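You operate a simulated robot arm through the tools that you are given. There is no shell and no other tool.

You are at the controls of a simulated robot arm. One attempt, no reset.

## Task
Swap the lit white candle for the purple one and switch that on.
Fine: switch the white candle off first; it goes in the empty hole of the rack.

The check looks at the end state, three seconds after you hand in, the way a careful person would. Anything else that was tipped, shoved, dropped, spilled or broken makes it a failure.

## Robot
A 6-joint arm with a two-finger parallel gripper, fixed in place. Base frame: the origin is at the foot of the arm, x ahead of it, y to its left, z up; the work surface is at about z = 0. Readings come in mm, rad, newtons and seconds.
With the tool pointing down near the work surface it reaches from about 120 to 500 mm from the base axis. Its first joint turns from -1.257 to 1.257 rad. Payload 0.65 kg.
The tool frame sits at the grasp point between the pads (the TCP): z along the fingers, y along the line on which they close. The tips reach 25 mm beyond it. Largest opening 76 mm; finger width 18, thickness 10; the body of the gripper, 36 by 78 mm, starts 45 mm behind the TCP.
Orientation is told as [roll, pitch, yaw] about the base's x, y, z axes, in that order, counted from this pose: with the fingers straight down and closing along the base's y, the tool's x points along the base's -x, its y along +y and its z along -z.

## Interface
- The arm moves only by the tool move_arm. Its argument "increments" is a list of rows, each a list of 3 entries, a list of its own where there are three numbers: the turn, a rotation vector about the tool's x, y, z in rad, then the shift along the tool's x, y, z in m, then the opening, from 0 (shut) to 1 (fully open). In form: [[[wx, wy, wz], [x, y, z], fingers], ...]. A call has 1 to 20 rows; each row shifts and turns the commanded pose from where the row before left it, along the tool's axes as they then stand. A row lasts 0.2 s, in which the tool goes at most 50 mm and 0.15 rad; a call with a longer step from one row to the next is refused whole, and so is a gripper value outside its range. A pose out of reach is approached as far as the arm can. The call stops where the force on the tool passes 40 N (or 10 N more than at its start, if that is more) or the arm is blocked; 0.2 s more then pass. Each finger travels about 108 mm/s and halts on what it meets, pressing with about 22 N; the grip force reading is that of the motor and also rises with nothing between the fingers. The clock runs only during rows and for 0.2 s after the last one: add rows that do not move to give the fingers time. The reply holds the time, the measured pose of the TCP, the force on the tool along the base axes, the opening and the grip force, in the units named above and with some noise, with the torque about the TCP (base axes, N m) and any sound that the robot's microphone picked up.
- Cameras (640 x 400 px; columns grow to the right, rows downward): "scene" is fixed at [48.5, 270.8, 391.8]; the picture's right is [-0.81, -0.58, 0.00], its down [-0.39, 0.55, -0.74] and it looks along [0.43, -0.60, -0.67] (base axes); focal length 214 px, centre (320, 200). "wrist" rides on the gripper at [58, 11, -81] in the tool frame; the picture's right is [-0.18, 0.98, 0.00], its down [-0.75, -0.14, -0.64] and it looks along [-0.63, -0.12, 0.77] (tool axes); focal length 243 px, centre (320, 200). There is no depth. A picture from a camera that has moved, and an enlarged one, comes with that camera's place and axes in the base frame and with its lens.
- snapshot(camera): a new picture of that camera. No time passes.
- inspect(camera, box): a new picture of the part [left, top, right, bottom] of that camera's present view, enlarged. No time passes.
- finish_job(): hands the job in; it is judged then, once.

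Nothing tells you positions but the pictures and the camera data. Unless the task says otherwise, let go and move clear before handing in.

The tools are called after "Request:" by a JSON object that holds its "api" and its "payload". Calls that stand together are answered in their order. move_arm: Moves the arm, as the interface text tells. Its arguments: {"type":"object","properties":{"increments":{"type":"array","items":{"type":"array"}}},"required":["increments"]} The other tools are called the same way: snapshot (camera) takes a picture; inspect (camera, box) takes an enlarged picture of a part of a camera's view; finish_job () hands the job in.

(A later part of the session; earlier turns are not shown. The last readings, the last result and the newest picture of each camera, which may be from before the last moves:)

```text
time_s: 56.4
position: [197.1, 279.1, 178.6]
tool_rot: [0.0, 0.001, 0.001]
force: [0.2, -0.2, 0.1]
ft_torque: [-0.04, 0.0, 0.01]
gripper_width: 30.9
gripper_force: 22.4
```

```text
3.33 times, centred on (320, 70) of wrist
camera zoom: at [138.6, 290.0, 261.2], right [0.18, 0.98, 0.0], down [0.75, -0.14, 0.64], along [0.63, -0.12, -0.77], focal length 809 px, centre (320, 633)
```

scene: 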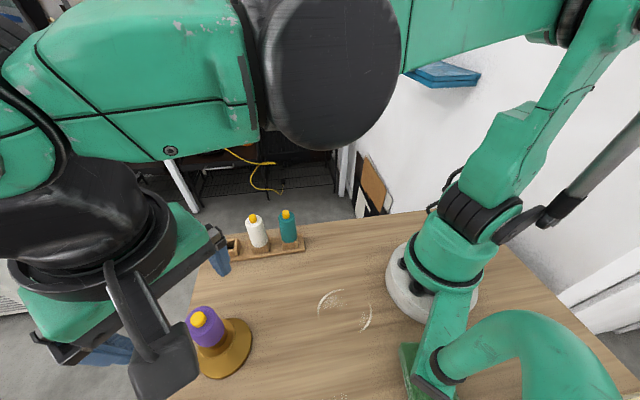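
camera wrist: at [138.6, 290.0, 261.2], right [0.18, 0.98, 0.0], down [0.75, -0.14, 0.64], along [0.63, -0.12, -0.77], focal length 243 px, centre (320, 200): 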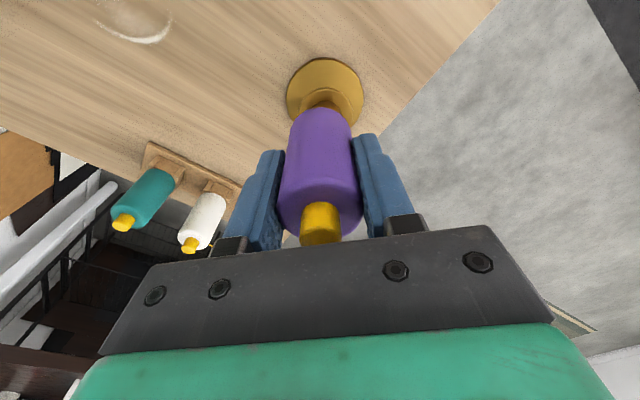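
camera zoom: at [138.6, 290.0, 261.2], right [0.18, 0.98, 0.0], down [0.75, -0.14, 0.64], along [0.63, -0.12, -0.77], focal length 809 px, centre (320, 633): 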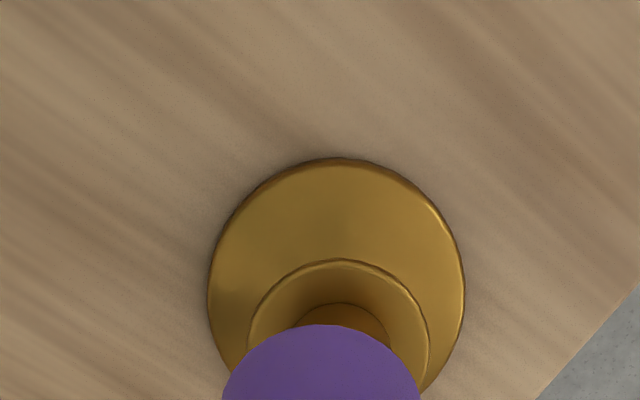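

The candle is upright in the gripper again and the holder hasn't moved. I'll go back over the socket, insert partway, and this time feel for both bore walls so I can centre it by force.

Request:
{"api": "move_arm", "payload": {"increments": [[[0, 0, 0], [-0.0123, 0.0002, 0], 0.2], [[0, 0, 0], [-0.0123, 0.0002, 0], 0.2], [[0, 0, 0], [0, 0, 0.015], 0.2], [[0, 0, 0], [0, 0, 0.015], 0.2], [[0, 0, 0], [0, 0, 0], 0.2]]}}

Request:
{"api": "inspect", "payload": {"camera": "wrist", "box": [260, 30, 380, 150]}}

Request:
{"api": "inspect", "payload": {"camera": "scene", "box": [160, 270, 250, 350]}}

```text
time_s: 57.6
position: [223.5, 280.7, 150.4]
tool_rot: [-0.001, -0.001, 0.0]
force: [0.2, -0.2, 0.3]
ft_torque: [0.0, -0.01, 0.0]
gripper_width: 30.9
gripper_force: 22.0
```

```text
3.33 times, centred on (320, 90) of wrist
camera zoom: at [163.7, 291.1, 230.8], right [0.18, 0.98, 0.0], down [0.75, -0.14, 0.64], along [0.63, -0.12, -0.77], focal length 809 px, centre (320, 567)
```

zoom: 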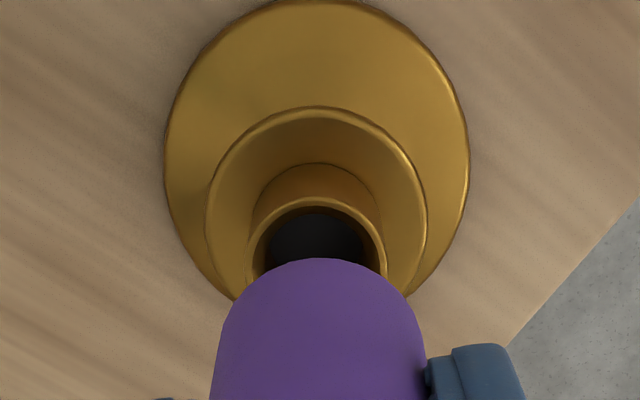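

```text
5.00 times, centred on (205, 310) of scene
camera zoom: at [48.5, 270.8, 391.8], right [-0.81, -0.58, 0.0], down [-0.39, 0.55, -0.74], along [0.43, -0.6, -0.67], focal length 1072 px, centre (895, -350)
```

zoom: 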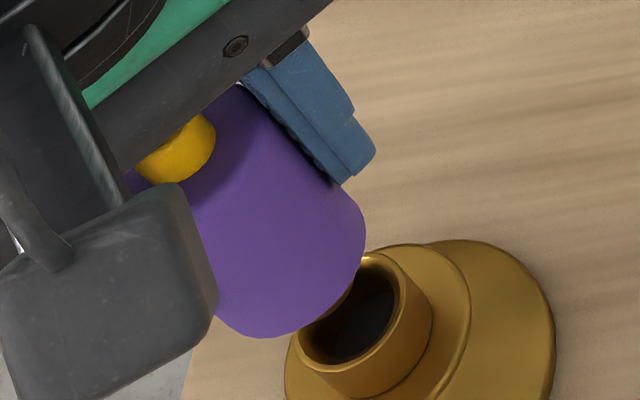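

Request:
{"api": "move_arm", "payload": {"increments": [[[0, 0, 0], [0.0003, -0.0008, 0.005], 0.2], [[0, 0, 0], [0, 0, 0.005], 0.2], [[0, 0, 0], [0, 0, 0.004], 0.2], [[0, 0, 0], [0, 0, 0.004], 0.2], [[0, 0, 0], [0, 0, 0.004], 0.2], [[0, 0, 0], [0, 0, 0], 0.2]]}}

Request:
{"api": "inspect", "payload": {"camera": "scene", "box": [160, 280, 250, 360]}}

Request:
{"api": "inspect", "payload": {"camera": "wrist", "box": [260, 30, 380, 150]}}

```text
time_s: 59.0
position: [221.5, 279.7, 127.3]
tool_rot: [0.0, 0.0, 0.0]
force: [-1.2, 0.2, -0.8]
ft_torque: [-0.02, 0.03, 0.0]
gripper_width: 31.0
gripper_force: 22.5
```

```text
5.00 times, centred on (205, 320) of scene
camera zoom: at [48.5, 270.8, 391.8], right [-0.81, -0.58, 0.0], down [-0.39, 0.55, -0.74], along [0.43, -0.6, -0.67], focal length 1072 px, centre (895, -400)
```

zoom: 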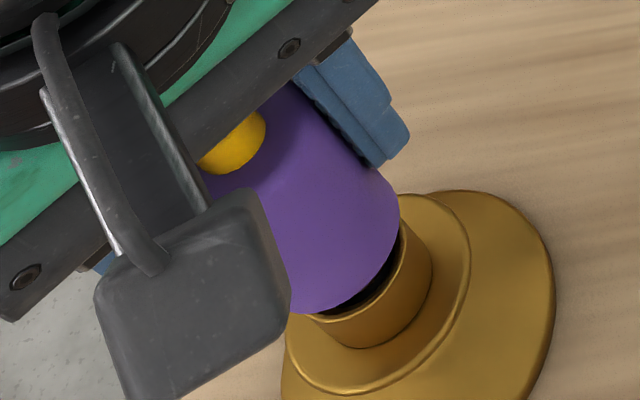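

```text
3.33 times, centred on (320, 90) of wrist
camera zoom: at [163.0, 289.9, 208.6], right [0.18, 0.98, 0.0], down [0.75, -0.14, 0.64], along [0.63, -0.12, -0.77], focal length 809 px, centre (320, 567)
```

zoom: 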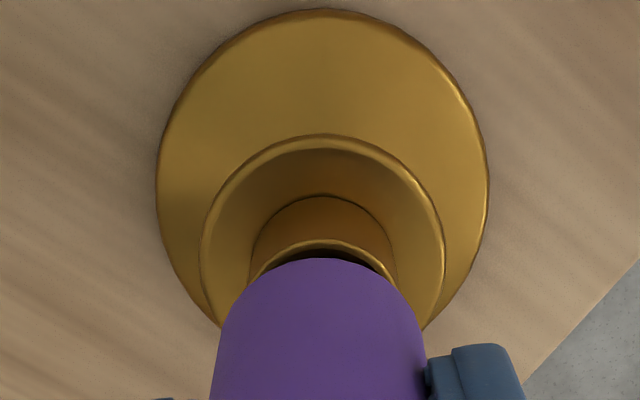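

The peg is in by some millimetres, free of contact. Probing toward +x first.

Request:
{"api": "move_arm", "payload": {"increments": [[[0, 0, 0], [-0.0007, 0.0004, 0.004], 0.2], [[0, 0, 0], [-0.0006, 0, 0], 0.2], [[0, 0, 0], [0, 0, 0], 0.2]]}}

Request:
{"api": "move_arm", "payload": {"increments": [[[0, 0, 0], [-0.0007, 0, 0], 0.2], [[0, 0, 0], [0, 0, 0], 0.2]]}}

Request:
{"api": "move_arm", "payload": {"increments": [[[0, 0, 0], [-0.0007, 0, 0], 0.2], [[0, 0, 0], [0, 0, 0], 0.2]]}}

Request:
{"api": "inspect", "payload": {"camera": "wrist", "box": [260, 30, 380, 150]}}

```text
time_s: 59.8
position: [223.7, 278.8, 125.2]
tool_rot: [0.001, -0.001, -0.001]
force: [-0.5, -0.2, -1.5]
ft_torque: [-0.01, 0.03, 0.0]
gripper_width: 30.9
gripper_force: 22.1
```

```text
time_s: 60.4
position: [223.7, 279.1, 124.1]
tool_rot: [0.0, 0.004, 0.002]
force: [-7.2, 0.7, -0.9]
ft_torque: [0.02, 0.47, 0.02]
gripper_width: 31.2
gripper_force: 22.0
```

```text
time_s: 61.0
position: [224.5, 278.5, 123.8]
tool_rot: [0.0, 0.001, 0.0]
force: [-11.6, 0.5, 1.3]
ft_torque: [0.04, 0.69, 0.02]
gripper_width: 31.1
gripper_force: 21.9
```

```text
3.33 times, centred on (320, 90) of wrist
camera zoom: at [165.3, 290.2, 205.1], right [0.18, 0.98, 0.0], down [0.75, -0.14, 0.64], along [0.63, -0.12, -0.77], focal length 809 px, centre (320, 567)
```

zoom: 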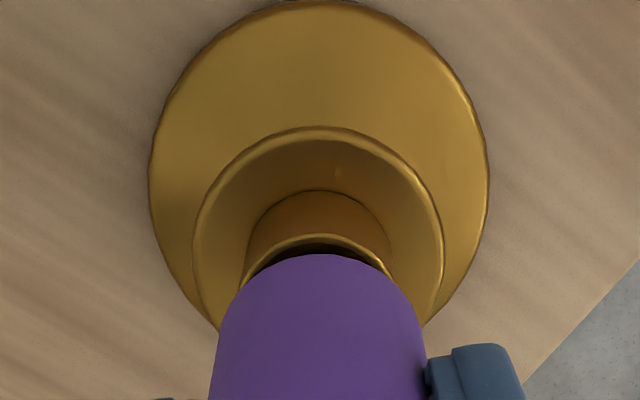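

The +x wall is felt at about +1.2 mm. Now probing the other way.

Request:
{"api": "move_arm", "payload": {"increments": [[[0, 0, 0], [0.0014, 0, 0], 0.2], [[0, 0, 0], [0.0013, 0, 0], 0.2], [[0, 0, 0], [0, 0, 0], 0.2]]}}

Request:
{"api": "move_arm", "payload": {"increments": [[[0, 0, 0], [0.001, 0, 0], 0.2], [[0, 0, 0], [0, 0, 0], 0.2]]}}

Request:
{"api": "move_arm", "payload": {"increments": [[[0, 0, 0], [0.0007, 0, 0], 0.2], [[0, 0, 0], [0, 0, 0], 0.2]]}}

```text
time_s: 61.8
position: [222.3, 278.8, 123.3]
tool_rot: [0.0, -0.001, 0.0]
force: [-0.1, 0.4, 0.2]
ft_torque: [0.0, -0.03, 0.01]
gripper_width: 31.0
gripper_force: 21.9
```

```text
time_s: 62.4
position: [219.8, 279.8, 123.4]
tool_rot: [0.0, 0.001, -0.001]
force: [-0.5, 0.2, -0.2]
ft_torque: [-0.02, 0.04, -0.01]
gripper_width: 30.7
gripper_force: 22.3
```

```text
time_s: 63.0
position: [221.4, 280.4, 123.6]
tool_rot: [0.0, 0.001, -0.002]
force: [3.3, -0.4, -0.7]
ft_torque: [-0.03, -0.14, 0.0]
gripper_width: 30.5
gripper_force: 21.6
```

Wall contact at about -1.35 and +1.2 mm: the bore leaves ±1.3 mm, and I'm now able to centre the peg. It looks like the candle stands on its peg bottom, so the release must be free of side load. Centring and lowering.

Request:
{"api": "move_arm", "payload": {"increments": [[[0, 0, 0], [-0.0016, 0, 0], 0.2], [[0, 0, 0], [0, 0, 0.003], 0.2], [[0, 0, 0], [0, 0, 0.003], 0.2], [[0, 0, 0], [0, 0, 0.002], 0.2], [[0, 0, 0], [0, 0, 0], 0.2]]}}

Request:
{"api": "move_arm", "payload": {"increments": [[[0, 0, 0], [0, 0, 0.001], 0.2], [[0, 0, 0], [0, 0, 0], 0.2]]}}

Request:
{"api": "move_arm", "payload": {"increments": [[[0, 0, 0], [0, 0, 0.001], 0.2], [[0, 0, 0], [0, 0, 0], 0.2]]}}

```text
time_s: 64.2
position: [222.6, 279.2, 115.7]
tool_rot: [-0.001, 0.001, -0.001]
force: [0.1, -0.8, 0.1]
ft_torque: [0.01, 0.0, -0.01]
gripper_width: 30.6
gripper_force: 21.6
```

```text
time_s: 64.8
position: [221.9, 278.3, 115.0]
tool_rot: [0.0, 0.001, 0.001]
force: [0.4, 0.8, 1.4]
ft_torque: [0.02, 0.0, 0.02]
gripper_width: 30.9
gripper_force: 22.3
```

```text
time_s: 65.4
position: [222.2, 279.7, 114.1]
tool_rot: [0.001, 0.0, 0.0]
force: [2.2, 6.4, 17.0]
ft_torque: [0.09, -0.1, 0.01]
gripper_width: 30.9
gripper_force: 21.7
```

Contact again at 17 N but with some +y load. I'll relax slightly and look at the seat closely.

Request:
{"api": "move_arm", "payload": {"increments": [[[0, 0, 0], [0, 0, -0.0008], 0.2], [[0, 0, 0], [0, 0, 0], 0.2]]}}

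Request:
{"api": "inspect", "payload": {"camera": "scene", "box": [190, 300, 240, 350]}}

Request:
{"api": "inspect", "payload": {"camera": "wrist", "box": [280, 60, 360, 130]}}

Request:
{"api": "snapshot", "payload": {"camera": "wrist"}}

```text
time_s: 66.0
position: [222.0, 279.7, 116.0]
tool_rot: [0.0, 0.0, -0.001]
force: [0.7, -0.7, 1.1]
ft_torque: [-0.01, -0.01, 0.0]
gripper_width: 31.0
gripper_force: 22.2
```

```text
8.00 times, centred on (215, 325) of scene
camera zoom: at [48.5, 270.8, 391.8], right [-0.81, -0.58, 0.0], down [-0.39, 0.55, -0.74], along [0.43, -0.6, -0.67], focal length 1716 px, centre (1160, -800)
```

zoom: 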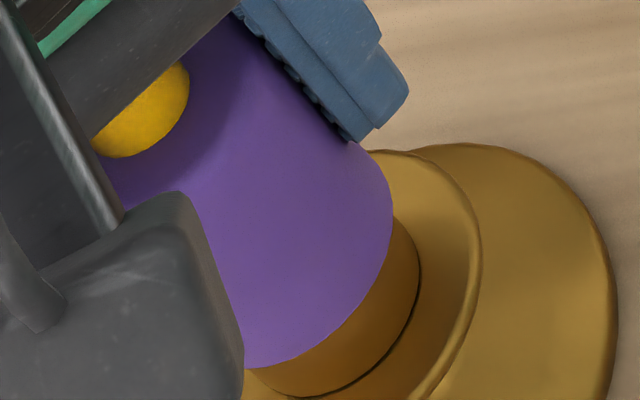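

```text
5.71 times, centred on (320, 95) of wrist
camera zoom: at [162.6, 290.0, 195.7], right [0.18, 0.98, 0.0], down [0.75, -0.14, 0.64], along [0.63, -0.12, -0.77], focal length 1386 px, centre (320, 800)
```

zoom: 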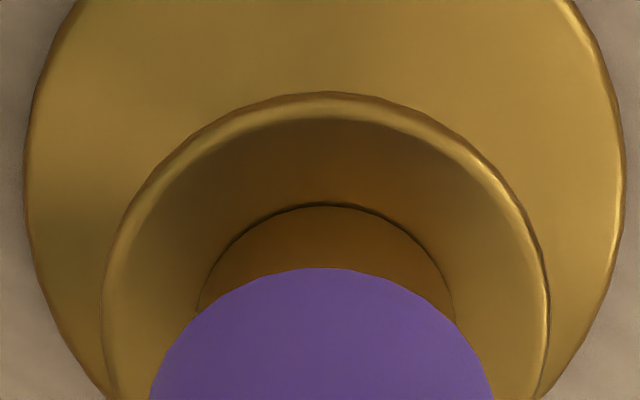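

```text
taken
camera wrist: at [162.6, 290.0, 195.7], right [0.18, 0.98, 0.0], down [0.75, -0.14, 0.64], along [0.63, -0.12, -0.77], focal length 243 px, centre (320, 200)
```

wrist: 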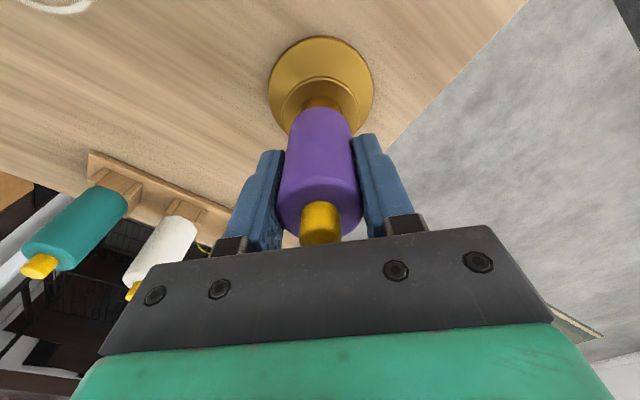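

Forces are now near zero with the candle just resting on its seat, at the same height the white one had. One more reading to average out noise.

Request:
{"api": "move_arm", "payload": {"increments": [[[0, 0, 0], [0, 0, 0], 0.2]]}}

Request:
{"api": "move_arm", "payload": {"increments": [[[0, 0, 0], [0, 0, 0], 0.2]]}}

Request:
{"api": "move_arm", "payload": {"increments": [[[0, 0, 0], [0, 0, 0], 0.2]]}}

```text
time_s: 66.4
position: [222.5, 279.2, 114.6]
tool_rot: [0.001, -0.001, 0.0]
force: [0.0, 0.2, 1.1]
ft_torque: [0.01, -0.02, 0.03]
gripper_width: 31.0
gripper_force: 21.8
```

```text
time_s: 66.8
position: [222.4, 278.4, 115.2]
tool_rot: [-0.001, -0.001, -0.001]
force: [0.3, 0.5, 2.6]
ft_torque: [0.0, 0.0, 0.0]
gripper_width: 30.9
gripper_force: 21.6
```

```text
time_s: 67.2
position: [222.0, 280.2, 114.1]
tool_rot: [-0.002, 0.001, -0.001]
force: [0.0, 1.2, 0.9]
ft_torque: [0.04, -0.02, 0.02]
gripper_width: 30.8
gripper_force: 21.9
```

Side forces are near zero and it rests lightly on the seat. Opening only a few millimetres, then checking that it stays upright.

Request:
{"api": "move_arm", "payload": {"increments": [[[0, 0, 0], [0, 0, 0], 0.5], [[0, 0, 0], [0, 0, 0], 0.5], [[0, 0, 0], [0, 0, 0], 0.5]]}}

Request:
{"api": "snapshot", "payload": {"camera": "wrist"}}

Request:
{"api": "inspect", "payload": {"camera": "scene", "box": [190, 300, 240, 350]}}

```text
time_s: 68.0
position: [221.8, 279.5, 113.7]
tool_rot: [-0.001, 0.0, 0.0]
force: [0.2, 0.2, -0.6]
ft_torque: [0.0, -0.02, -0.01]
gripper_width: 38.2
gripper_force: 0.0
```

```text
taken
camera wrist: at [162.6, 290.1, 195.8], right [0.18, 0.98, 0.0], down [0.75, -0.14, 0.64], along [0.63, -0.12, -0.77], focal length 243 px, centre (320, 200)
```

wrist: 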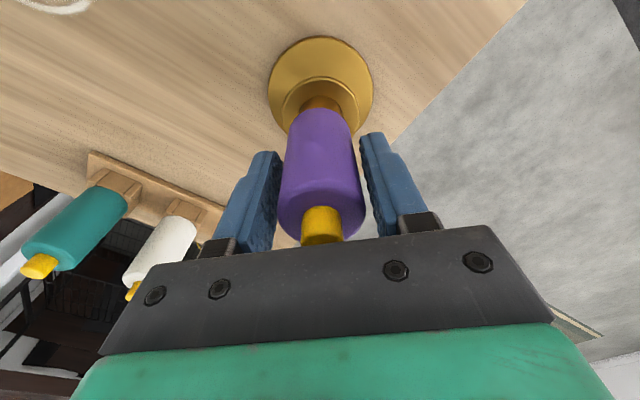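

```text
8.00 times, centred on (215, 325) of scene
camera zoom: at [48.5, 270.8, 391.8], right [-0.81, -0.58, 0.0], down [-0.39, 0.55, -0.74], along [0.43, -0.6, -0.67], focal length 1716 px, centre (1160, -800)
```

zoom: 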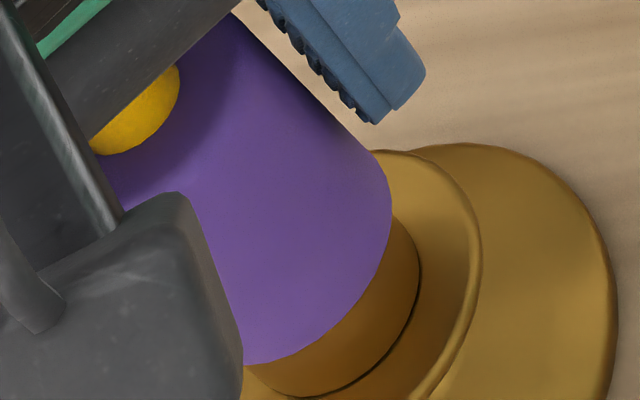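

It stays upright on its own. Opening fully and rising straight up.

Request:
{"api": "move_arm", "payload": {"increments": [[[0, 0, 0], [0, 0, 0], 1], [[0, 0, 0], [0, 0, 0], 1], [[0, 0, 0], [0, 0, 0], 1], [[0, 0, 0], [0, 0, -0.005], 1], [[0, 0, 0], [0, 0, -0.01], 1], [[0, 0, 0], [0, 0, -0.025], 1], [[0, 0, 0], [0, 0, -0.03], 1], [[0, 0, 0], [0, 0, -0.03], 1], [[0, 0, 0], [0, 0, 0], 1]]}}

Request:
{"api": "inspect", "payload": {"camera": "wrist", "box": [240, 10, 400, 170]}}

Request:
{"api": "inspect", "payload": {"camera": "scene", "box": [150, 270, 260, 390]}}

```text
time_s: 70.0
position: [223.1, 280.2, 214.6]
tool_rot: [0.0, 0.0, 0.0]
force: [0.1, 0.7, 0.8]
ft_torque: [-0.05, 0.0, 0.0]
gripper_width: 75.9
gripper_force: 0.1
```

```text
2.50 times, centred on (320, 90) of wrist
camera zoom: at [163.4, 290.9, 295.3], right [0.18, 0.98, 0.0], down [0.75, -0.14, 0.64], along [0.63, -0.12, -0.77], focal length 606 px, centre (320, 475)
```

zoom: 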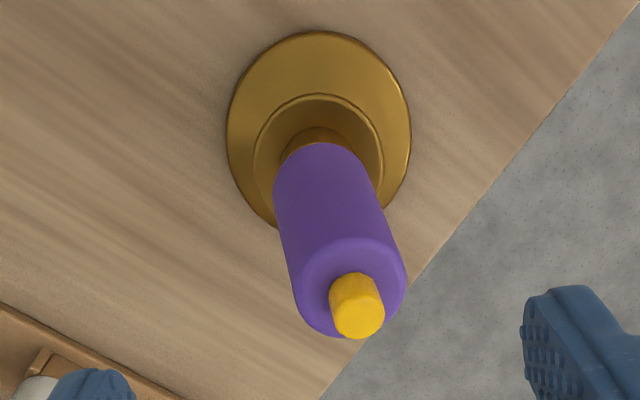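

```text
3.33 times, centred on (205, 330) of scene
camera zoom: at [48.5, 270.8, 391.8], right [-0.81, -0.58, 0.0], down [-0.39, 0.55, -0.74], along [0.43, -0.6, -0.67], focal length 715 px, centre (703, -233)
```

zoom: 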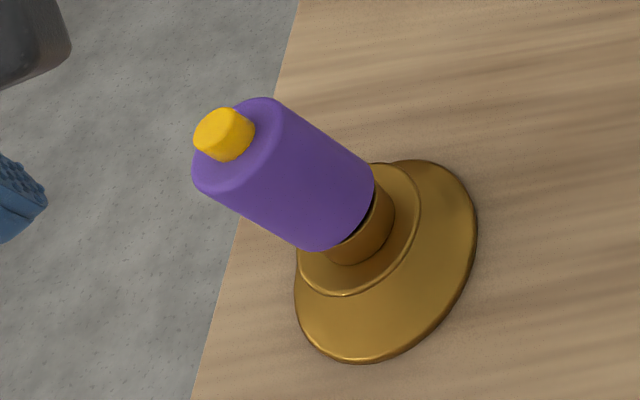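

It has now tipped the other way (toward +x/+y), and there's a dark gap under its near edge. Something keeps the shoulder from sitting on the rim, so I'll study the gap before touching it again.

Request:
{"api": "inspect", "payload": {"camera": "scene", "box": [192, 308, 222, 332]}}

Request:
{"api": "inspect", "payload": {"camera": "wrist", "box": [295, 40, 355, 100]}}

Request:
{"api": "inspect", "payload": {"camera": "scene", "box": [215, 205, 305, 265]}}

```text
16.00 times, centred on (207, 320) of scene
camera zoom: at [48.5, 270.8, 391.8], right [-0.81, -0.58, 0.0], down [-0.39, 0.55, -0.74], along [0.43, -0.6, -0.67], focal length 3432 px, centre (2128, -1720)
```

zoom: 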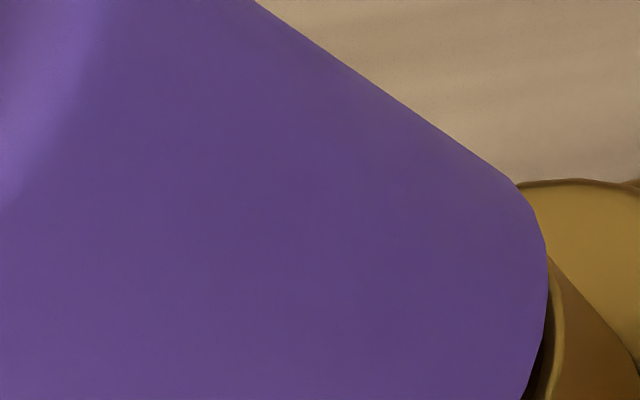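

```text
6.67 times, centred on (325, 70) of wrist
camera zoom: at [163.4, 290.9, 295.3], right [0.18, 0.98, 0.0], down [0.75, -0.14, 0.64], along [0.63, -0.12, -0.77], focal length 1618 px, centre (287, 1067)
```

zoom: 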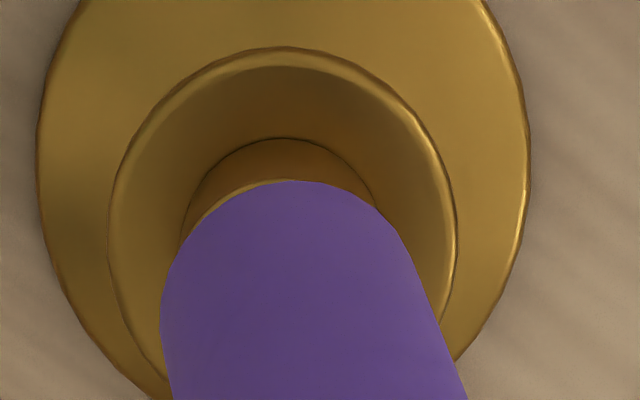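

```text
6.67 times, centred on (260, 235) of scene
camera zoom: at [48.5, 270.8, 391.8], right [-0.81, -0.58, 0.0], down [-0.39, 0.55, -0.74], along [0.43, -0.6, -0.67], focal length 1430 px, centre (720, -33)
```

zoom: 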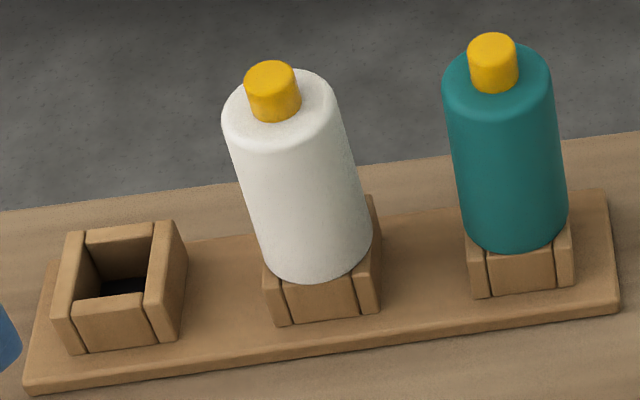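

The white candle in the rack is fine. I'll regrip the purple one along its present lean (about 13° toward azimuth 30°), lift it out, and inspect both its peg and the bore. First the approach pose.

Request:
{"api": "move_arm", "payload": {"increments": [[[0, 0, 0], [-0.0283, 0.0156, 0], 1], [[0, 0, -0.131], [0, 0, 0], 1], [[0, 0, -0.131], [0, 0, 0], 1], [[0, 0, -0.131], [0, 0, 0], 1], [[0, 0, -0.131], [0, 0, 0], 1], [[0, 0.1125, 0], [0, 0, 0], 1], [[0, 0.1125, 0], [0, 0, 0], 1], [[0, 0, 0], [0, 0, 0], 1], [[0, 0, 0], [0, 0, 0], 1]]}}

Request:
{"api": "snapshot", "payload": {"camera": "wrist"}}

Request:
{"api": "inspect", "payload": {"camera": "wrist", "box": [260, 0, 380, 140]}}

```text
time_s: 72.0
position: [251.6, 293.9, 214.9]
tool_rot: [0.0, 0.224, 0.524]
force: [-0.4, 0.0, -0.6]
ft_torque: [-0.02, -0.02, 0.01]
gripper_width: 75.9
gripper_force: 0.2
```

```text
taken
camera wrist: at [210.4, 285.0, 306.7], right [-0.34, 0.94, -0.04], down [0.83, 0.32, 0.46], along [0.44, 0.12, -0.89], focal length 243 px, centre (320, 200)
```

wrist: 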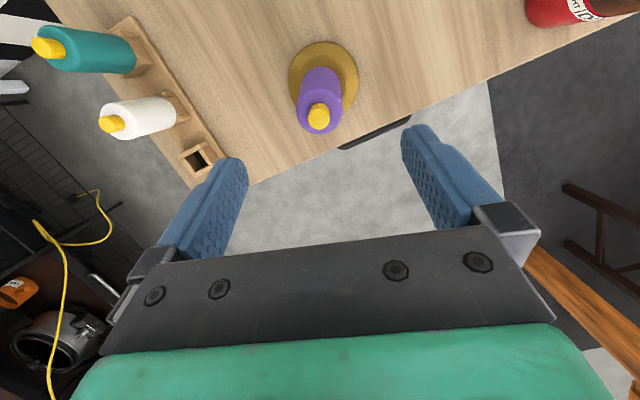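

```text
2.86 times, centred on (320, 70) of wrist
camera zoom: at [210.4, 285.0, 306.7], right [-0.34, 0.94, -0.04], down [0.83, 0.32, 0.46], along [0.44, 0.12, -0.89], focal length 693 px, centre (320, 571)
```

zoom: 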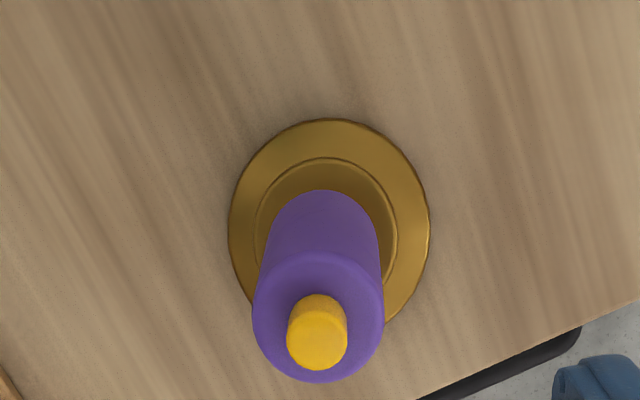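

The candle is parallel to the tool again. Shift -2.4 mm along tool x and slide down along its axis.

Request:
{"api": "move_arm", "payload": {"increments": [[[0, 0, 0], [-0.0024, -0.0003, 0], 1], [[0, 0, 0], [0, 0, 0.027], 1], [[0, 0, 0], [0, 0, 0.027], 1], [[0, 0, 0], [0, 0, 0.027], 1], [[0, 0, 0], [0, 0, 0.026], 1], [[0, 0, 0], [0, 0, 0], 0.7], [[0, 0, 0], [0, 0, 0], 0.5], [[0, 0, 0], [0, 0, 0], 0.5]]}}

Request:
{"api": "inspect", "payload": {"camera": "wrist", "box": [220, 50, 420, 250]}}

Request:
{"api": "inspect", "payload": {"camera": "scene", "box": [110, 240, 270, 400]}}

```text
time_s: 73.8
position: [231.8, 283.6, 109.3]
tool_rot: [0.0, 0.225, 0.526]
force: [-0.1, 0.3, -0.6]
ft_torque: [-0.04, 0.01, -0.02]
gripper_width: 37.8
gripper_force: 0.0
```

```text
2.00 times, centred on (320, 150) of wrist
camera zoom: at [191.5, 273.4, 202.4], right [-0.34, 0.94, -0.04], down [0.83, 0.32, 0.46], along [0.44, 0.12, -0.89], focal length 485 px, centre (320, 300)
```

zoom: 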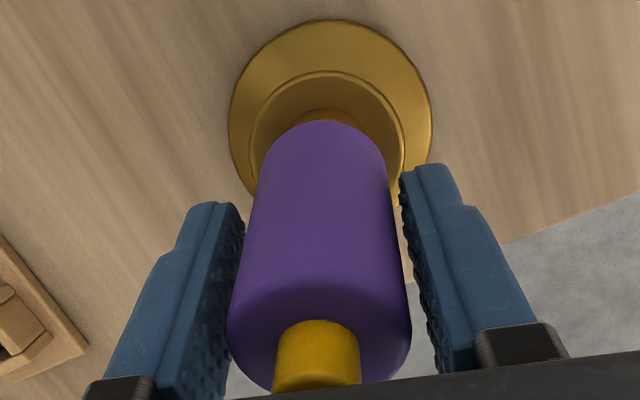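

```text
2.50 times, centred on (190, 320) of scene
camera zoom: at [48.5, 270.8, 391.8], right [-0.81, -0.58, 0.0], down [-0.39, 0.55, -0.74], along [0.43, -0.6, -0.67], focal length 536 px, centre (645, -100)
```

zoom: 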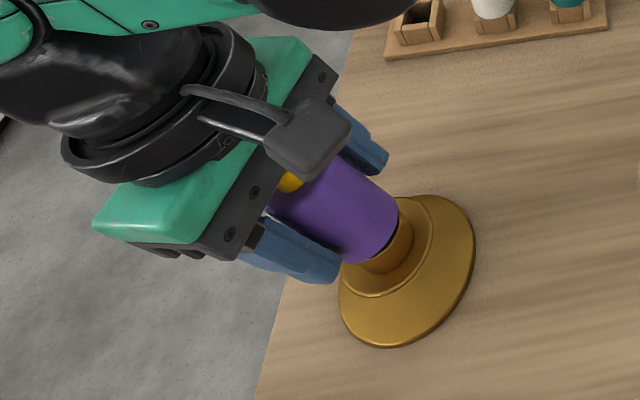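

Request:
{"api": "move_arm", "payload": {"increments": [[[0, 0, 0], [0, -0.0006, 0], 0.5], [[0, 0, 0], [0, 0, 0], 0.46], [[0, 0, 0], [0, 0, 0], 0.44], [[0, 0, 0], [0, 0, 0], 0.43], [[0, 0, 0], [0, 0, 0], 0.42], [[0, 0, 0], [0, 0, 0], 0.41]]}}

Request:
{"api": "move_arm", "payload": {"increments": [[[0, 0, 0], [0, 0, 0], 0.4], [[0, 0, 0], [0, 0, 0], 0.38], [[0, 0, 0], [0, 0, 0], 0.2]]}}

```text
time_s: 75.2
position: [232.5, 281.8, 110.8]
tool_rot: [0.001, 0.225, 0.524]
force: [0.5, 0.3, 0.0]
ft_torque: [0.05, -0.04, -0.02]
gripper_width: 32.3
gripper_force: 1.1
```

```text
time_s: 76.0
position: [231.7, 282.7, 109.5]
tool_rot: [0.0, 0.225, 0.526]
force: [-0.9, 3.8, 1.7]
ft_torque: [0.18, 0.04, 0.0]
gripper_width: 31.3
gripper_force: 21.9
```

Gripped. Lifting it out along its axis and keeping the tilt for a look at the peg.

Request:
{"api": "move_arm", "payload": {"increments": [[[0, 0, 0], [0, 0, -0.002], 0.2], [[0, 0, 0], [0, 0, -0.003], 0.2], [[0, 0, 0], [0, 0, -0.005], 0.2], [[0, 0, 0], [0, 0, -0.005], 0.2], [[0, 0, 0], [0, 0, -0.005], 0.2], [[0, 0, 0], [0, 0, -0.01], 0.2], [[0, 0, 0], [0, 0, -0.02], 0.2], [[0, 0, 0], [0, 0, -0.03], 0.2], [[0, 0, 0], [0, 0, -0.03], 0.2], [[0, 0, 0], [0, 0, -0.03], 0.2], [[0, 0, 0], [0, 0, 0], 0.2]]}}

Request:
{"api": "snapshot", "payload": {"camera": "scene"}}

Request:
{"api": "inspect", "payload": {"camera": "scene", "box": [185, 300, 245, 350]}}

Request:
{"api": "inspect", "payload": {"camera": "wrist", "box": [280, 10, 370, 110]}}

```text
time_s: 78.4
position: [258.0, 297.5, 245.9]
tool_rot: [-0.001, 0.226, 0.525]
force: [-0.1, 0.2, -1.5]
ft_torque: [0.01, 0.04, 0.03]
gripper_width: 31.1
gripper_force: 22.2
```

```text
taken
```

scene: 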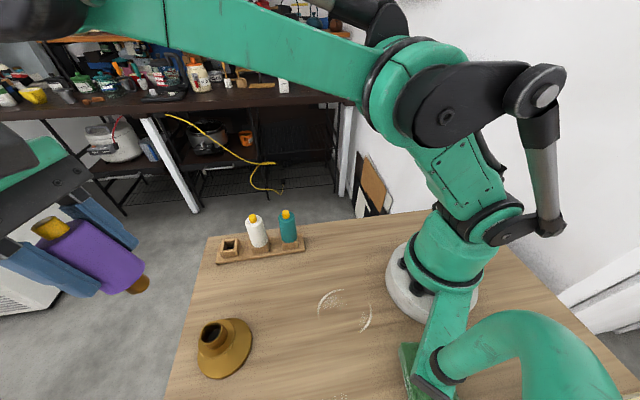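

```text
8.00 times, centred on (215, 325) of scene
camera zoom: at [48.5, 270.8, 391.8], right [-0.81, -0.58, 0.0], down [-0.39, 0.55, -0.74], along [0.43, -0.6, -0.67], focal length 1716 px, centre (1160, -800)
```

zoom: 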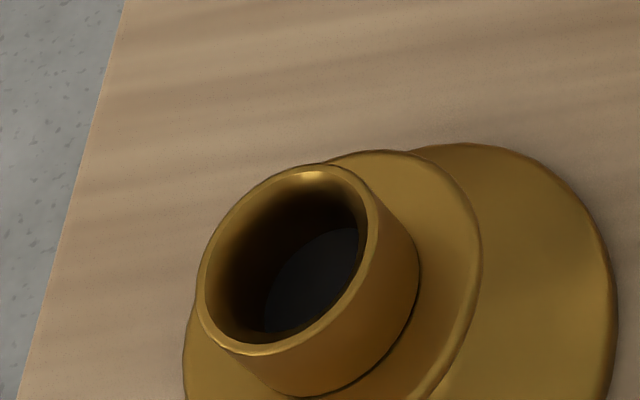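

```text
4.00 times, centred on (325, 60) of wrist
camera zoom: at [218.2, 288.4, 338.4], right [-0.34, 0.94, -0.04], down [0.83, 0.32, 0.46], along [0.44, 0.12, -0.89], focal length 970 px, centre (300, 760)
```

zoom: 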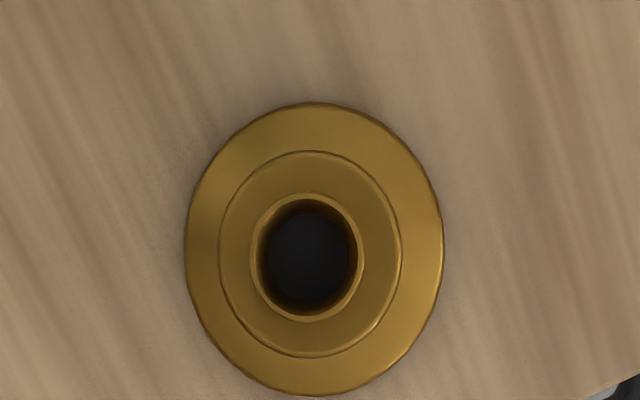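

Request:
{"api": "inspect", "payload": {"camera": "scene", "box": [95, 230, 165, 300]}}

Request:
{"api": "inspect", "payload": {"camera": "scene", "box": [120, 265, 160, 300]}}

```text
5.71 times, centred on (130, 265) of scene
camera zoom: at [48.5, 270.8, 391.8], right [-0.81, -0.58, 0.0], down [-0.39, 0.55, -0.74], along [0.43, -0.6, -0.67], focal length 1226 px, centre (1406, -171)
```

zoom: 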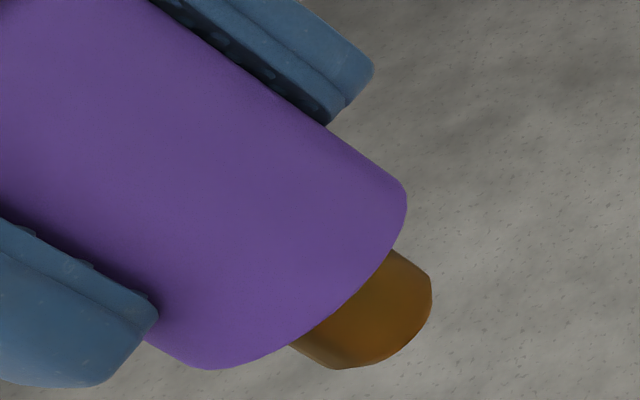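

```text
11.43 times, centred on (140, 282) of scene
camera zoom: at [48.5, 270.8, 391.8], right [-0.81, -0.58, 0.0], down [-0.39, 0.55, -0.74], along [0.43, -0.6, -0.67], focal length 2451 px, centre (2377, -743)
```

zoom: 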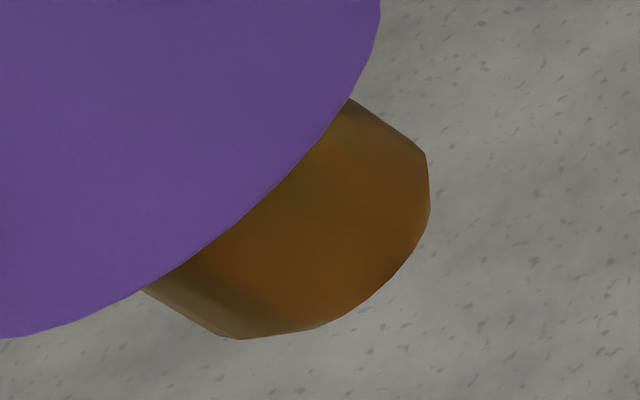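

The peg is a plain cylinder about 16 mm thick. Thinking it over: the white one was held rigidly sideways when seated, while my probing found ±1.3 mm play, so the purple peg stopped about 3 mm short on a lip or funnel inside the bore. It needs finer centring under light pressure. First back to vertical, then verify the candle is straight in the grip.

Request:
{"api": "move_arm", "payload": {"increments": [[[0, -0.1125, 0], [0, 0, 0], 0.2], [[0, -0.1125, 0], [0, 0, 0], 0.2], [[0, 0, 0.131], [0, 0, 0], 0.2], [[0, 0, 0.131], [0, 0, 0], 0.2], [[0, 0, 0.131], [0, 0, 0], 0.2], [[0, 0, 0.131], [0, 0, 0], 0.2], [[0, 0, 0], [0, 0, 0], 0.2], [[0, 0, 0], [0, 0, 0], 0.2]]}}

Request:
{"api": "inspect", "payload": {"camera": "wrist", "box": [220, 50, 420, 250]}}

Request:
{"api": "inspect", "payload": {"camera": "scene", "box": [60, 210, 180, 310]}}

```text
time_s: 80.2
position: [259.6, 298.9, 245.8]
tool_rot: [0.001, 0.0, 0.0]
force: [0.3, -0.6, -0.7]
ft_torque: [0.0, -0.01, -0.03]
gripper_width: 31.0
gripper_force: 22.2
```

```text
2.00 times, centred on (320, 150) of wrist
camera zoom: at [199.7, 309.6, 327.5], right [0.18, 0.98, 0.0], down [0.75, -0.14, 0.64], along [0.63, -0.12, -0.77], focal length 485 px, centre (320, 300)
```

zoom: 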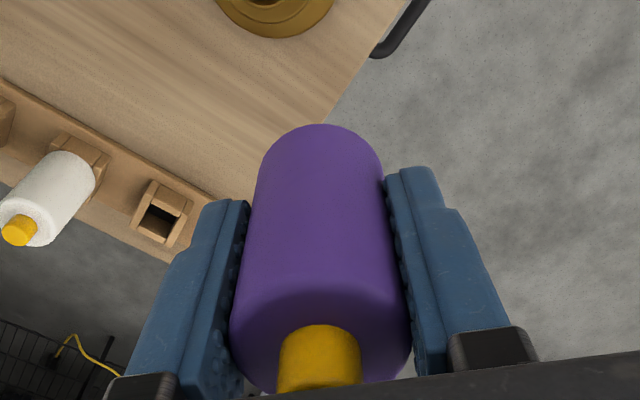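

```text
4.00 times, centred on (120, 260) of scene
camera zoom: at [48.5, 270.8, 391.8], right [-0.81, -0.58, 0.0], down [-0.39, 0.55, -0.74], along [0.43, -0.6, -0.67], focal length 858 px, centre (1120, -40)
```

zoom: 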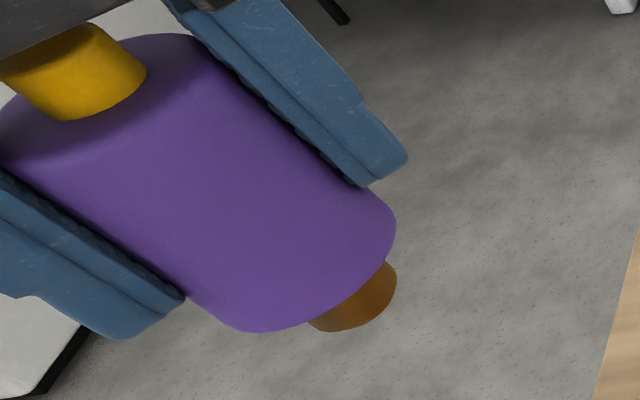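

Compared with the reference picture from the rack grip, the candle is straight in the gripper, just gripped about 2.6 mm lower and 1.7 mm further forward. Attempt 1 probably was seated and got pulled up when I raised 1 mm under side load. This time: centre it, press home, zero the side load, and open without raising.

Request:
{"api": "move_arm", "payload": {"increments": [[[0, 0, 0], [0.0192, -0.0097, 0], 0.2], [[0, 0, 0], [0.0191, -0.0097, 0], 0.2], [[0, 0, 0], [0, 0, 0.03], 0.2], [[0, 0, 0], [0, 0, 0.03], 0.2], [[0, 0, 0], [0, 0, 0.03], 0.2], [[0, 0, 0], [0, 0, 0.01], 0.2], [[0, 0, 0], [0, 0, 0], 0.2]]}}

Request:
{"api": "inspect", "payload": {"camera": "wrist", "box": [260, 30, 380, 150]}}

Request:
{"api": "inspect", "payload": {"camera": "scene", "box": [160, 270, 250, 350]}}

```text
time_s: 81.8
position: [220.3, 279.5, 147.1]
tool_rot: [0.0, -0.001, -0.001]
force: [-0.5, 0.9, -0.8]
ft_torque: [0.01, -0.04, -0.03]
gripper_width: 30.8
gripper_force: 21.8
```

```text
3.33 times, centred on (320, 90) of wrist
camera zoom: at [161.1, 290.4, 227.6], right [0.18, 0.98, 0.0], down [0.75, -0.14, 0.64], along [0.63, -0.12, -0.77], focal length 809 px, centre (320, 567)
```

zoom: 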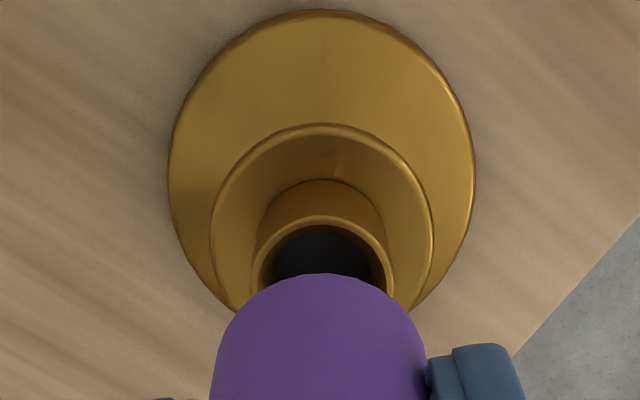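

```text
5.00 times, centred on (205, 310) of scene
camera zoom: at [48.5, 270.8, 391.8], right [-0.81, -0.58, 0.0], down [-0.39, 0.55, -0.74], along [0.43, -0.6, -0.67], focal length 1072 px, centre (895, -350)
```

zoom: 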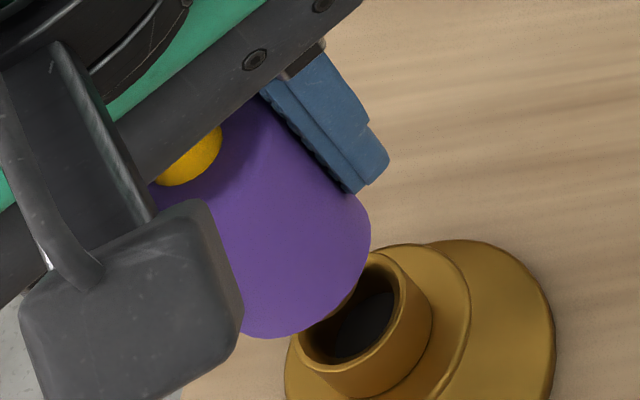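

Request:
{"api": "move_arm", "payload": {"increments": [[[0, 0, 0], [0, 0, 0.006], 0.2], [[0, 0, 0], [0, 0, 0.006], 0.2], [[0, 0, 0], [0, 0, 0.005], 0.2], [[0, 0, 0], [0, 0, 0.004], 0.2], [[0, 0, 0], [0, 0, 0.003], 0.2], [[0, 0, 0], [0, 0, 0.003], 0.2], [[0, 0, 0], [0, 0, 0], 0.2]]}}

Request:
{"api": "move_arm", "payload": {"increments": [[[0, 0, 0], [0, 0, 0.002], 0.2], [[0, 0, 0], [0, 0, 0.001], 0.2], [[0, 0, 0], [0, 0, 0], 0.2]]}}

Request:
{"api": "move_arm", "payload": {"increments": [[[0, 0, 0], [0, 0, 0.001], 0.2], [[0, 0, 0], [0, 0, 0.001], 0.2], [[0, 0, 0], [0, 0, 0], 0.2]]}}

Request:
{"api": "inspect", "payload": {"camera": "wrist", "box": [260, 30, 380, 150]}}

```text
time_s: 83.4
position: [220.9, 279.7, 120.7]
tool_rot: [0.0, -0.001, 0.0]
force: [0.1, 0.1, -0.8]
ft_torque: [-0.03, 0.01, 0.01]
gripper_width: 30.8
gripper_force: 22.0
```

```text
time_s: 84.2
position: [221.8, 278.7, 115.7]
tool_rot: [0.001, 0.001, -0.001]
force: [-0.2, -0.4, -0.5]
ft_torque: [0.03, 0.03, 0.04]
gripper_width: 30.8
gripper_force: 21.9
```

```text
time_s: 85.0
position: [221.2, 279.3, 115.1]
tool_rot: [0.0, 0.0, -0.002]
force: [1.2, 0.2, -1.0]
ft_torque: [0.02, 0.0, 0.0]
gripper_width: 30.8
gripper_force: 22.6
```

```text
3.33 times, centred on (320, 90) of wrist
camera zoom: at [161.8, 290.3, 195.2], right [0.18, 0.98, 0.0], down [0.75, -0.14, 0.64], along [0.63, -0.12, -0.77], focal length 809 px, centre (320, 567)
```

zoom: 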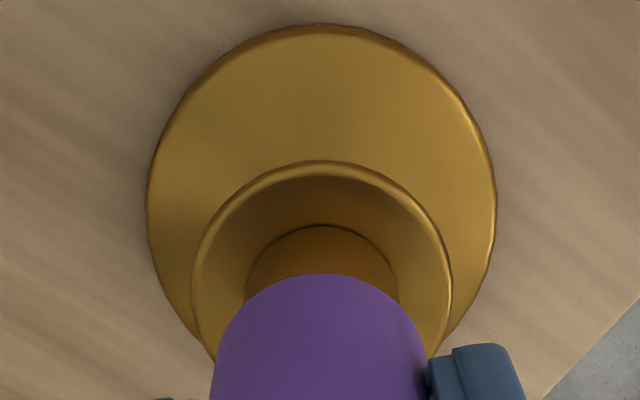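

No contact yet at TCP z ≈ 114. Continuing by single millimetres.

Request:
{"api": "move_arm", "payload": {"increments": [[[0, 0, 0], [0, 0.0002, 0.001], 0.2], [[0, 0, 0], [0, 0, 0], 0.2]]}}

Request:
{"api": "move_arm", "payload": {"increments": [[[0, 0, 0], [0, 0, 0.001], 0.2], [[0, 0, 0], [0, 0, 0], 0.2]]}}

Request:
{"api": "move_arm", "payload": {"increments": [[[0, 0, 0], [0, 0, 0.0007], 0.2], [[0, 0, 0], [0, 0, 0], 0.2]]}}

Request:
{"api": "inspect", "payload": {"camera": "wrist", "box": [260, 30, 380, 150]}}

```text
time_s: 85.6
position: [220.6, 279.4, 113.1]
tool_rot: [0.0, 0.001, -0.001]
force: [0.7, -0.3, -0.7]
ft_torque: [0.0, 0.02, -0.02]
gripper_width: 31.1
gripper_force: 21.9
```

```text
time_s: 86.2
position: [220.5, 280.1, 113.1]
tool_rot: [0.0, -0.001, 0.001]
force: [0.3, -0.2, -0.7]
ft_torque: [-0.01, 0.0, 0.05]
gripper_width: 31.1
gripper_force: 22.1
```

```text
time_s: 86.8
position: [220.9, 280.0, 111.3]
tool_rot: [-0.001, 0.0, 0.001]
force: [0.6, 0.1, 0.2]
ft_torque: [-0.01, 0.01, -0.03]
gripper_width: 31.0
gripper_force: 22.1
```

```text
3.33 times, centred on (320, 90) of wrist
camera zoom: at [161.7, 290.5, 192.7], right [0.18, 0.98, 0.0], down [0.75, -0.14, 0.64], along [0.63, -0.12, -0.77], focal length 809 px, centre (320, 567)
```

zoom: 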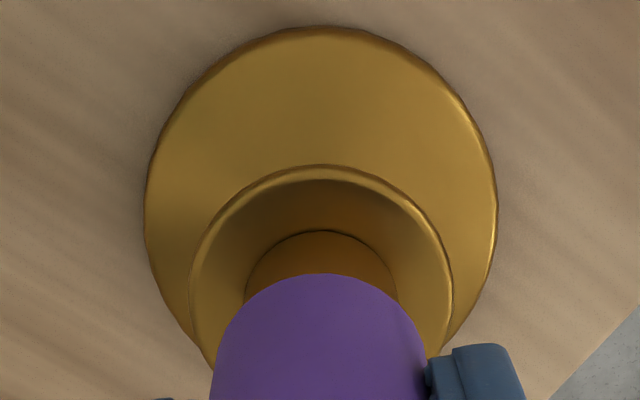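

Request:
{"api": "move_arm", "payload": {"increments": [[[0, 0, 0], [0, 0, 0.0007], 0.2], [[0, 0, 0], [0, 0, 0], 0.2]]}}

Request:
{"api": "move_arm", "payload": {"increments": [[[0, 0, 0], [0, 0, 0.0007], 0.2], [[0, 0, 0], [0, 0, 0], 0.2]]}}

Request:
{"api": "inspect", "payload": {"camera": "wrist", "box": [260, 30, 380, 150]}}

Request:
{"api": "inspect", "payload": {"camera": "scene", "box": [190, 300, 240, 350]}}

```text
time_s: 87.4
position: [220.5, 279.6, 110.4]
tool_rot: [0.001, 0.0, 0.001]
force: [-0.4, 0.3, 0.8]
ft_torque: [0.01, 0.0, 0.0]
gripper_width: 30.9
gripper_force: 21.5
```

```text
time_s: 88.0
position: [220.1, 279.4, 110.6]
tool_rot: [-0.001, 0.0, 0.001]
force: [-0.1, -0.1, 2.0]
ft_torque: [0.0, -0.03, 0.01]
gripper_width: 31.1
gripper_force: 21.8
```

```text
3.33 times, centred on (320, 90) of wrist
camera zoom: at [161.5, 290.4, 191.2], right [0.18, 0.98, 0.0], down [0.75, -0.14, 0.64], along [0.63, -0.12, -0.77], focal length 809 px, centre (320, 567)
```

zoom: 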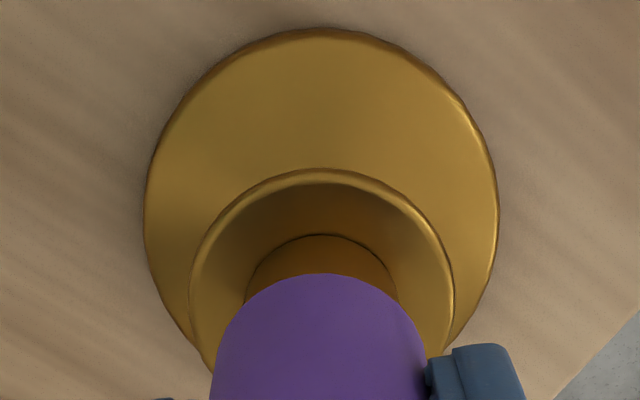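

```text
8.00 times, centred on (215, 325) of scene
camera zoom: at [48.5, 270.8, 391.8], right [-0.81, -0.58, 0.0], down [-0.39, 0.55, -0.74], along [0.43, -0.6, -0.67], focal length 1716 px, centre (1160, -800)
```

zoom: 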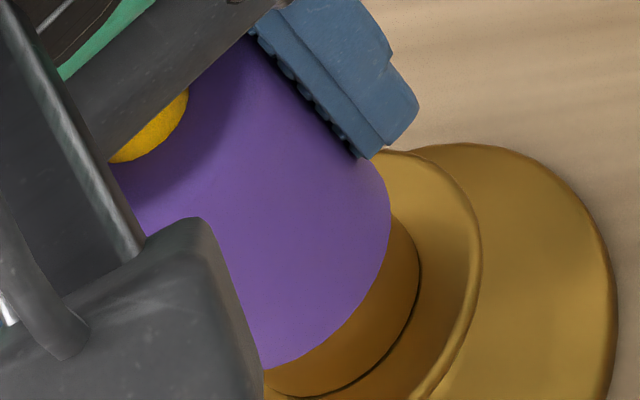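

Light, perfectly symmetric contact now (no side force, no torque). I'll press about 1 mm more to make sure it's home, watching the torques.

Request:
{"api": "move_arm", "payload": {"increments": [[[0, 0, 0], [0, 0, 0.001], 0.2], [[0, 0, 0], [0, 0, 0], 0.2]]}}

Request:
{"api": "move_arm", "payload": {"increments": [[[0, 0, 0], [0, 0, 0.001], 0.2], [[0, 0, 0], [0, 0, 0], 0.2]]}}

Request:
{"api": "inspect", "payload": {"camera": "wrist", "box": [220, 50, 420, 250]}}

```text
time_s: 88.6
position: [221.0, 278.9, 108.5]
tool_rot: [-0.001, 0.0, 0.001]
force: [8.2, -1.1, -0.4]
ft_torque: [-0.01, 0.02, 0.03]
gripper_width: 31.0
gripper_force: 22.4
```

```text
time_s: 89.2
position: [221.1, 280.1, 108.2]
tool_rot: [-0.003, 0.0, -0.001]
force: [7.7, -5.9, 16.1]
ft_torque: [-0.12, -0.19, -0.01]
gripper_width: 31.0
gripper_force: 22.4
```

```text
2.00 times, centred on (320, 150) of wrist
camera zoom: at [161.5, 290.5, 189.4], right [0.18, 0.98, 0.0], down [0.75, -0.14, 0.64], along [0.63, -0.12, -0.77], focal length 485 px, centre (320, 300)
```

zoom: 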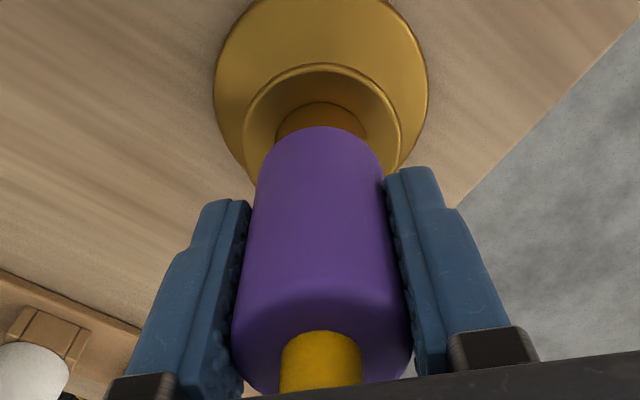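

It slid in further and bottomed, but with an inward side load of about (+7.7, -5.9) N: the tool sits too far toward -x/+y. I'll shift with the load until it vanishes while staying pressed.

Request:
{"api": "move_arm", "payload": {"increments": [[[0, 0, 0], [-0.0005, -0.0004, 0], 0.2], [[0, 0, 0], [0, 0, 0], 0.2]]}}

Request:
{"api": "move_arm", "payload": {"increments": [[[0, 0, 0], [-0.0003, -0.0002, 0], 0.2], [[0, 0, 0], [0, 0, 0], 0.2]]}}

```text
time_s: 89.8
position: [220.8, 280.8, 107.3]
tool_rot: [-0.001, 0.004, 0.004]
force: [-0.6, -2.6, 15.9]
ft_torque: [-0.08, -0.11, 0.0]
gripper_width: 31.0
gripper_force: 22.4
```

```text
time_s: 90.4
position: [221.2, 280.3, 108.2]
tool_rot: [0.001, 0.001, 0.001]
force: [-11.9, -4.9, 7.3]
ft_torque: [-0.11, 0.08, 0.01]
gripper_width: 30.8
gripper_force: 21.9
```

Very stiff sideways now, so it really is held in the tight part of the socket. Fine-tuning to null the side load.

Request:
{"api": "move_arm", "payload": {"increments": [[[0, 0, 0], [0.00025, -0.0002, 0], 0.2], [[0, 0, 0], [0, 0, 0], 0.2]]}}

Request:
{"api": "move_arm", "payload": {"increments": [[[0, 0, 0], [0, 0, 0], 0.2], [[0, 0, 0], [0, 0, 0], 0.2]]}}

```text
time_s: 91.0
position: [221.7, 278.6, 108.3]
tool_rot: [0.003, 0.001, 0.001]
force: [-11.2, 3.7, -2.6]
ft_torque: [0.02, 0.44, 0.04]
gripper_width: 31.2
gripper_force: 22.4
```

```text
time_s: 91.6
position: [222.5, 278.9, 107.5]
tool_rot: [-0.003, -0.005, -0.003]
force: [-1.5, 0.2, 1.6]
ft_torque: [0.06, 0.11, 0.0]
gripper_width: 31.0
gripper_force: 21.7
```

Request:
{"api": "move_arm", "payload": {"increments": [[[0, 0, 0], [0, 0, 0], 0.2], [[0, 0, 0], [0, 0, 0], 0.2]]}}

Request:
{"api": "move_arm", "payload": {"increments": [[[0, 0, 0], [0, 0, 0], 0.2], [[0, 0, 0], [0, 0, 0], 0.2]]}}

Request:
{"api": "inspect", "payload": {"camera": "wrist", "box": [220, 50, 420, 250]}}

Request:
{"api": "inspect", "payload": {"camera": "scene", "box": [190, 300, 240, 350]}}

```text
time_s: 92.2
position: [221.4, 279.1, 109.1]
tool_rot: [0.001, 0.0, 0.0]
force: [0.4, 0.5, 2.1]
ft_torque: [0.0, -0.03, 0.0]
gripper_width: 31.0
gripper_force: 21.7
```

```text
time_s: 92.8
position: [222.0, 279.0, 109.0]
tool_rot: [-0.001, 0.0, 0.001]
force: [-0.6, 0.6, 2.7]
ft_torque: [-0.03, 0.0, 0.02]
gripper_width: 30.9
gripper_force: 22.0
```

```text
2.00 times, centred on (320, 150) of wrist
camera zoom: at [162.0, 289.9, 189.4], right [0.18, 0.98, 0.0], down [0.75, -0.14, 0.64], along [0.63, -0.12, -0.77], focal length 485 px, centre (320, 300)
```

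zoom: 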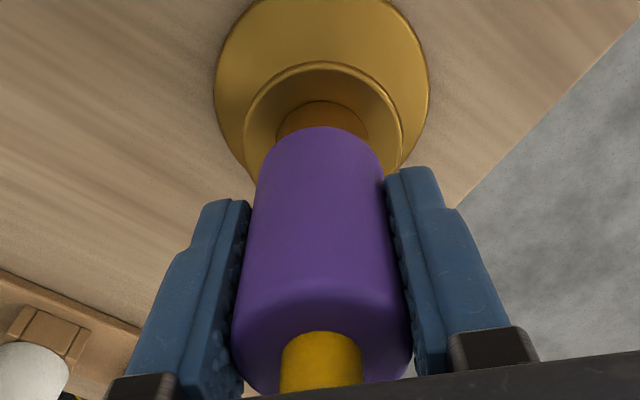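

```text
8.00 times, centred on (215, 325) of scene
camera zoom: at [48.5, 270.8, 391.8], right [-0.81, -0.58, 0.0], down [-0.39, 0.55, -0.74], along [0.43, -0.6, -0.67], focal length 1716 px, centre (1160, -800)
```

zoom: 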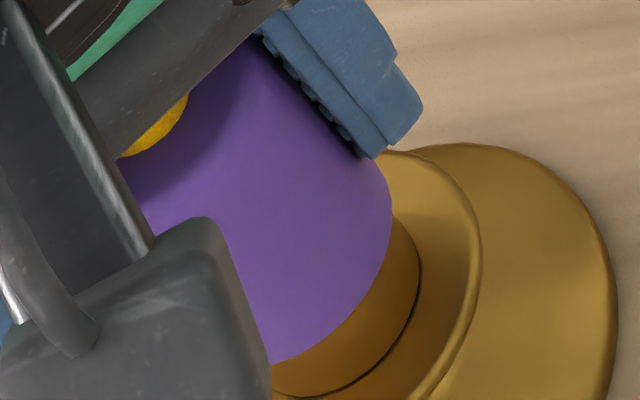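

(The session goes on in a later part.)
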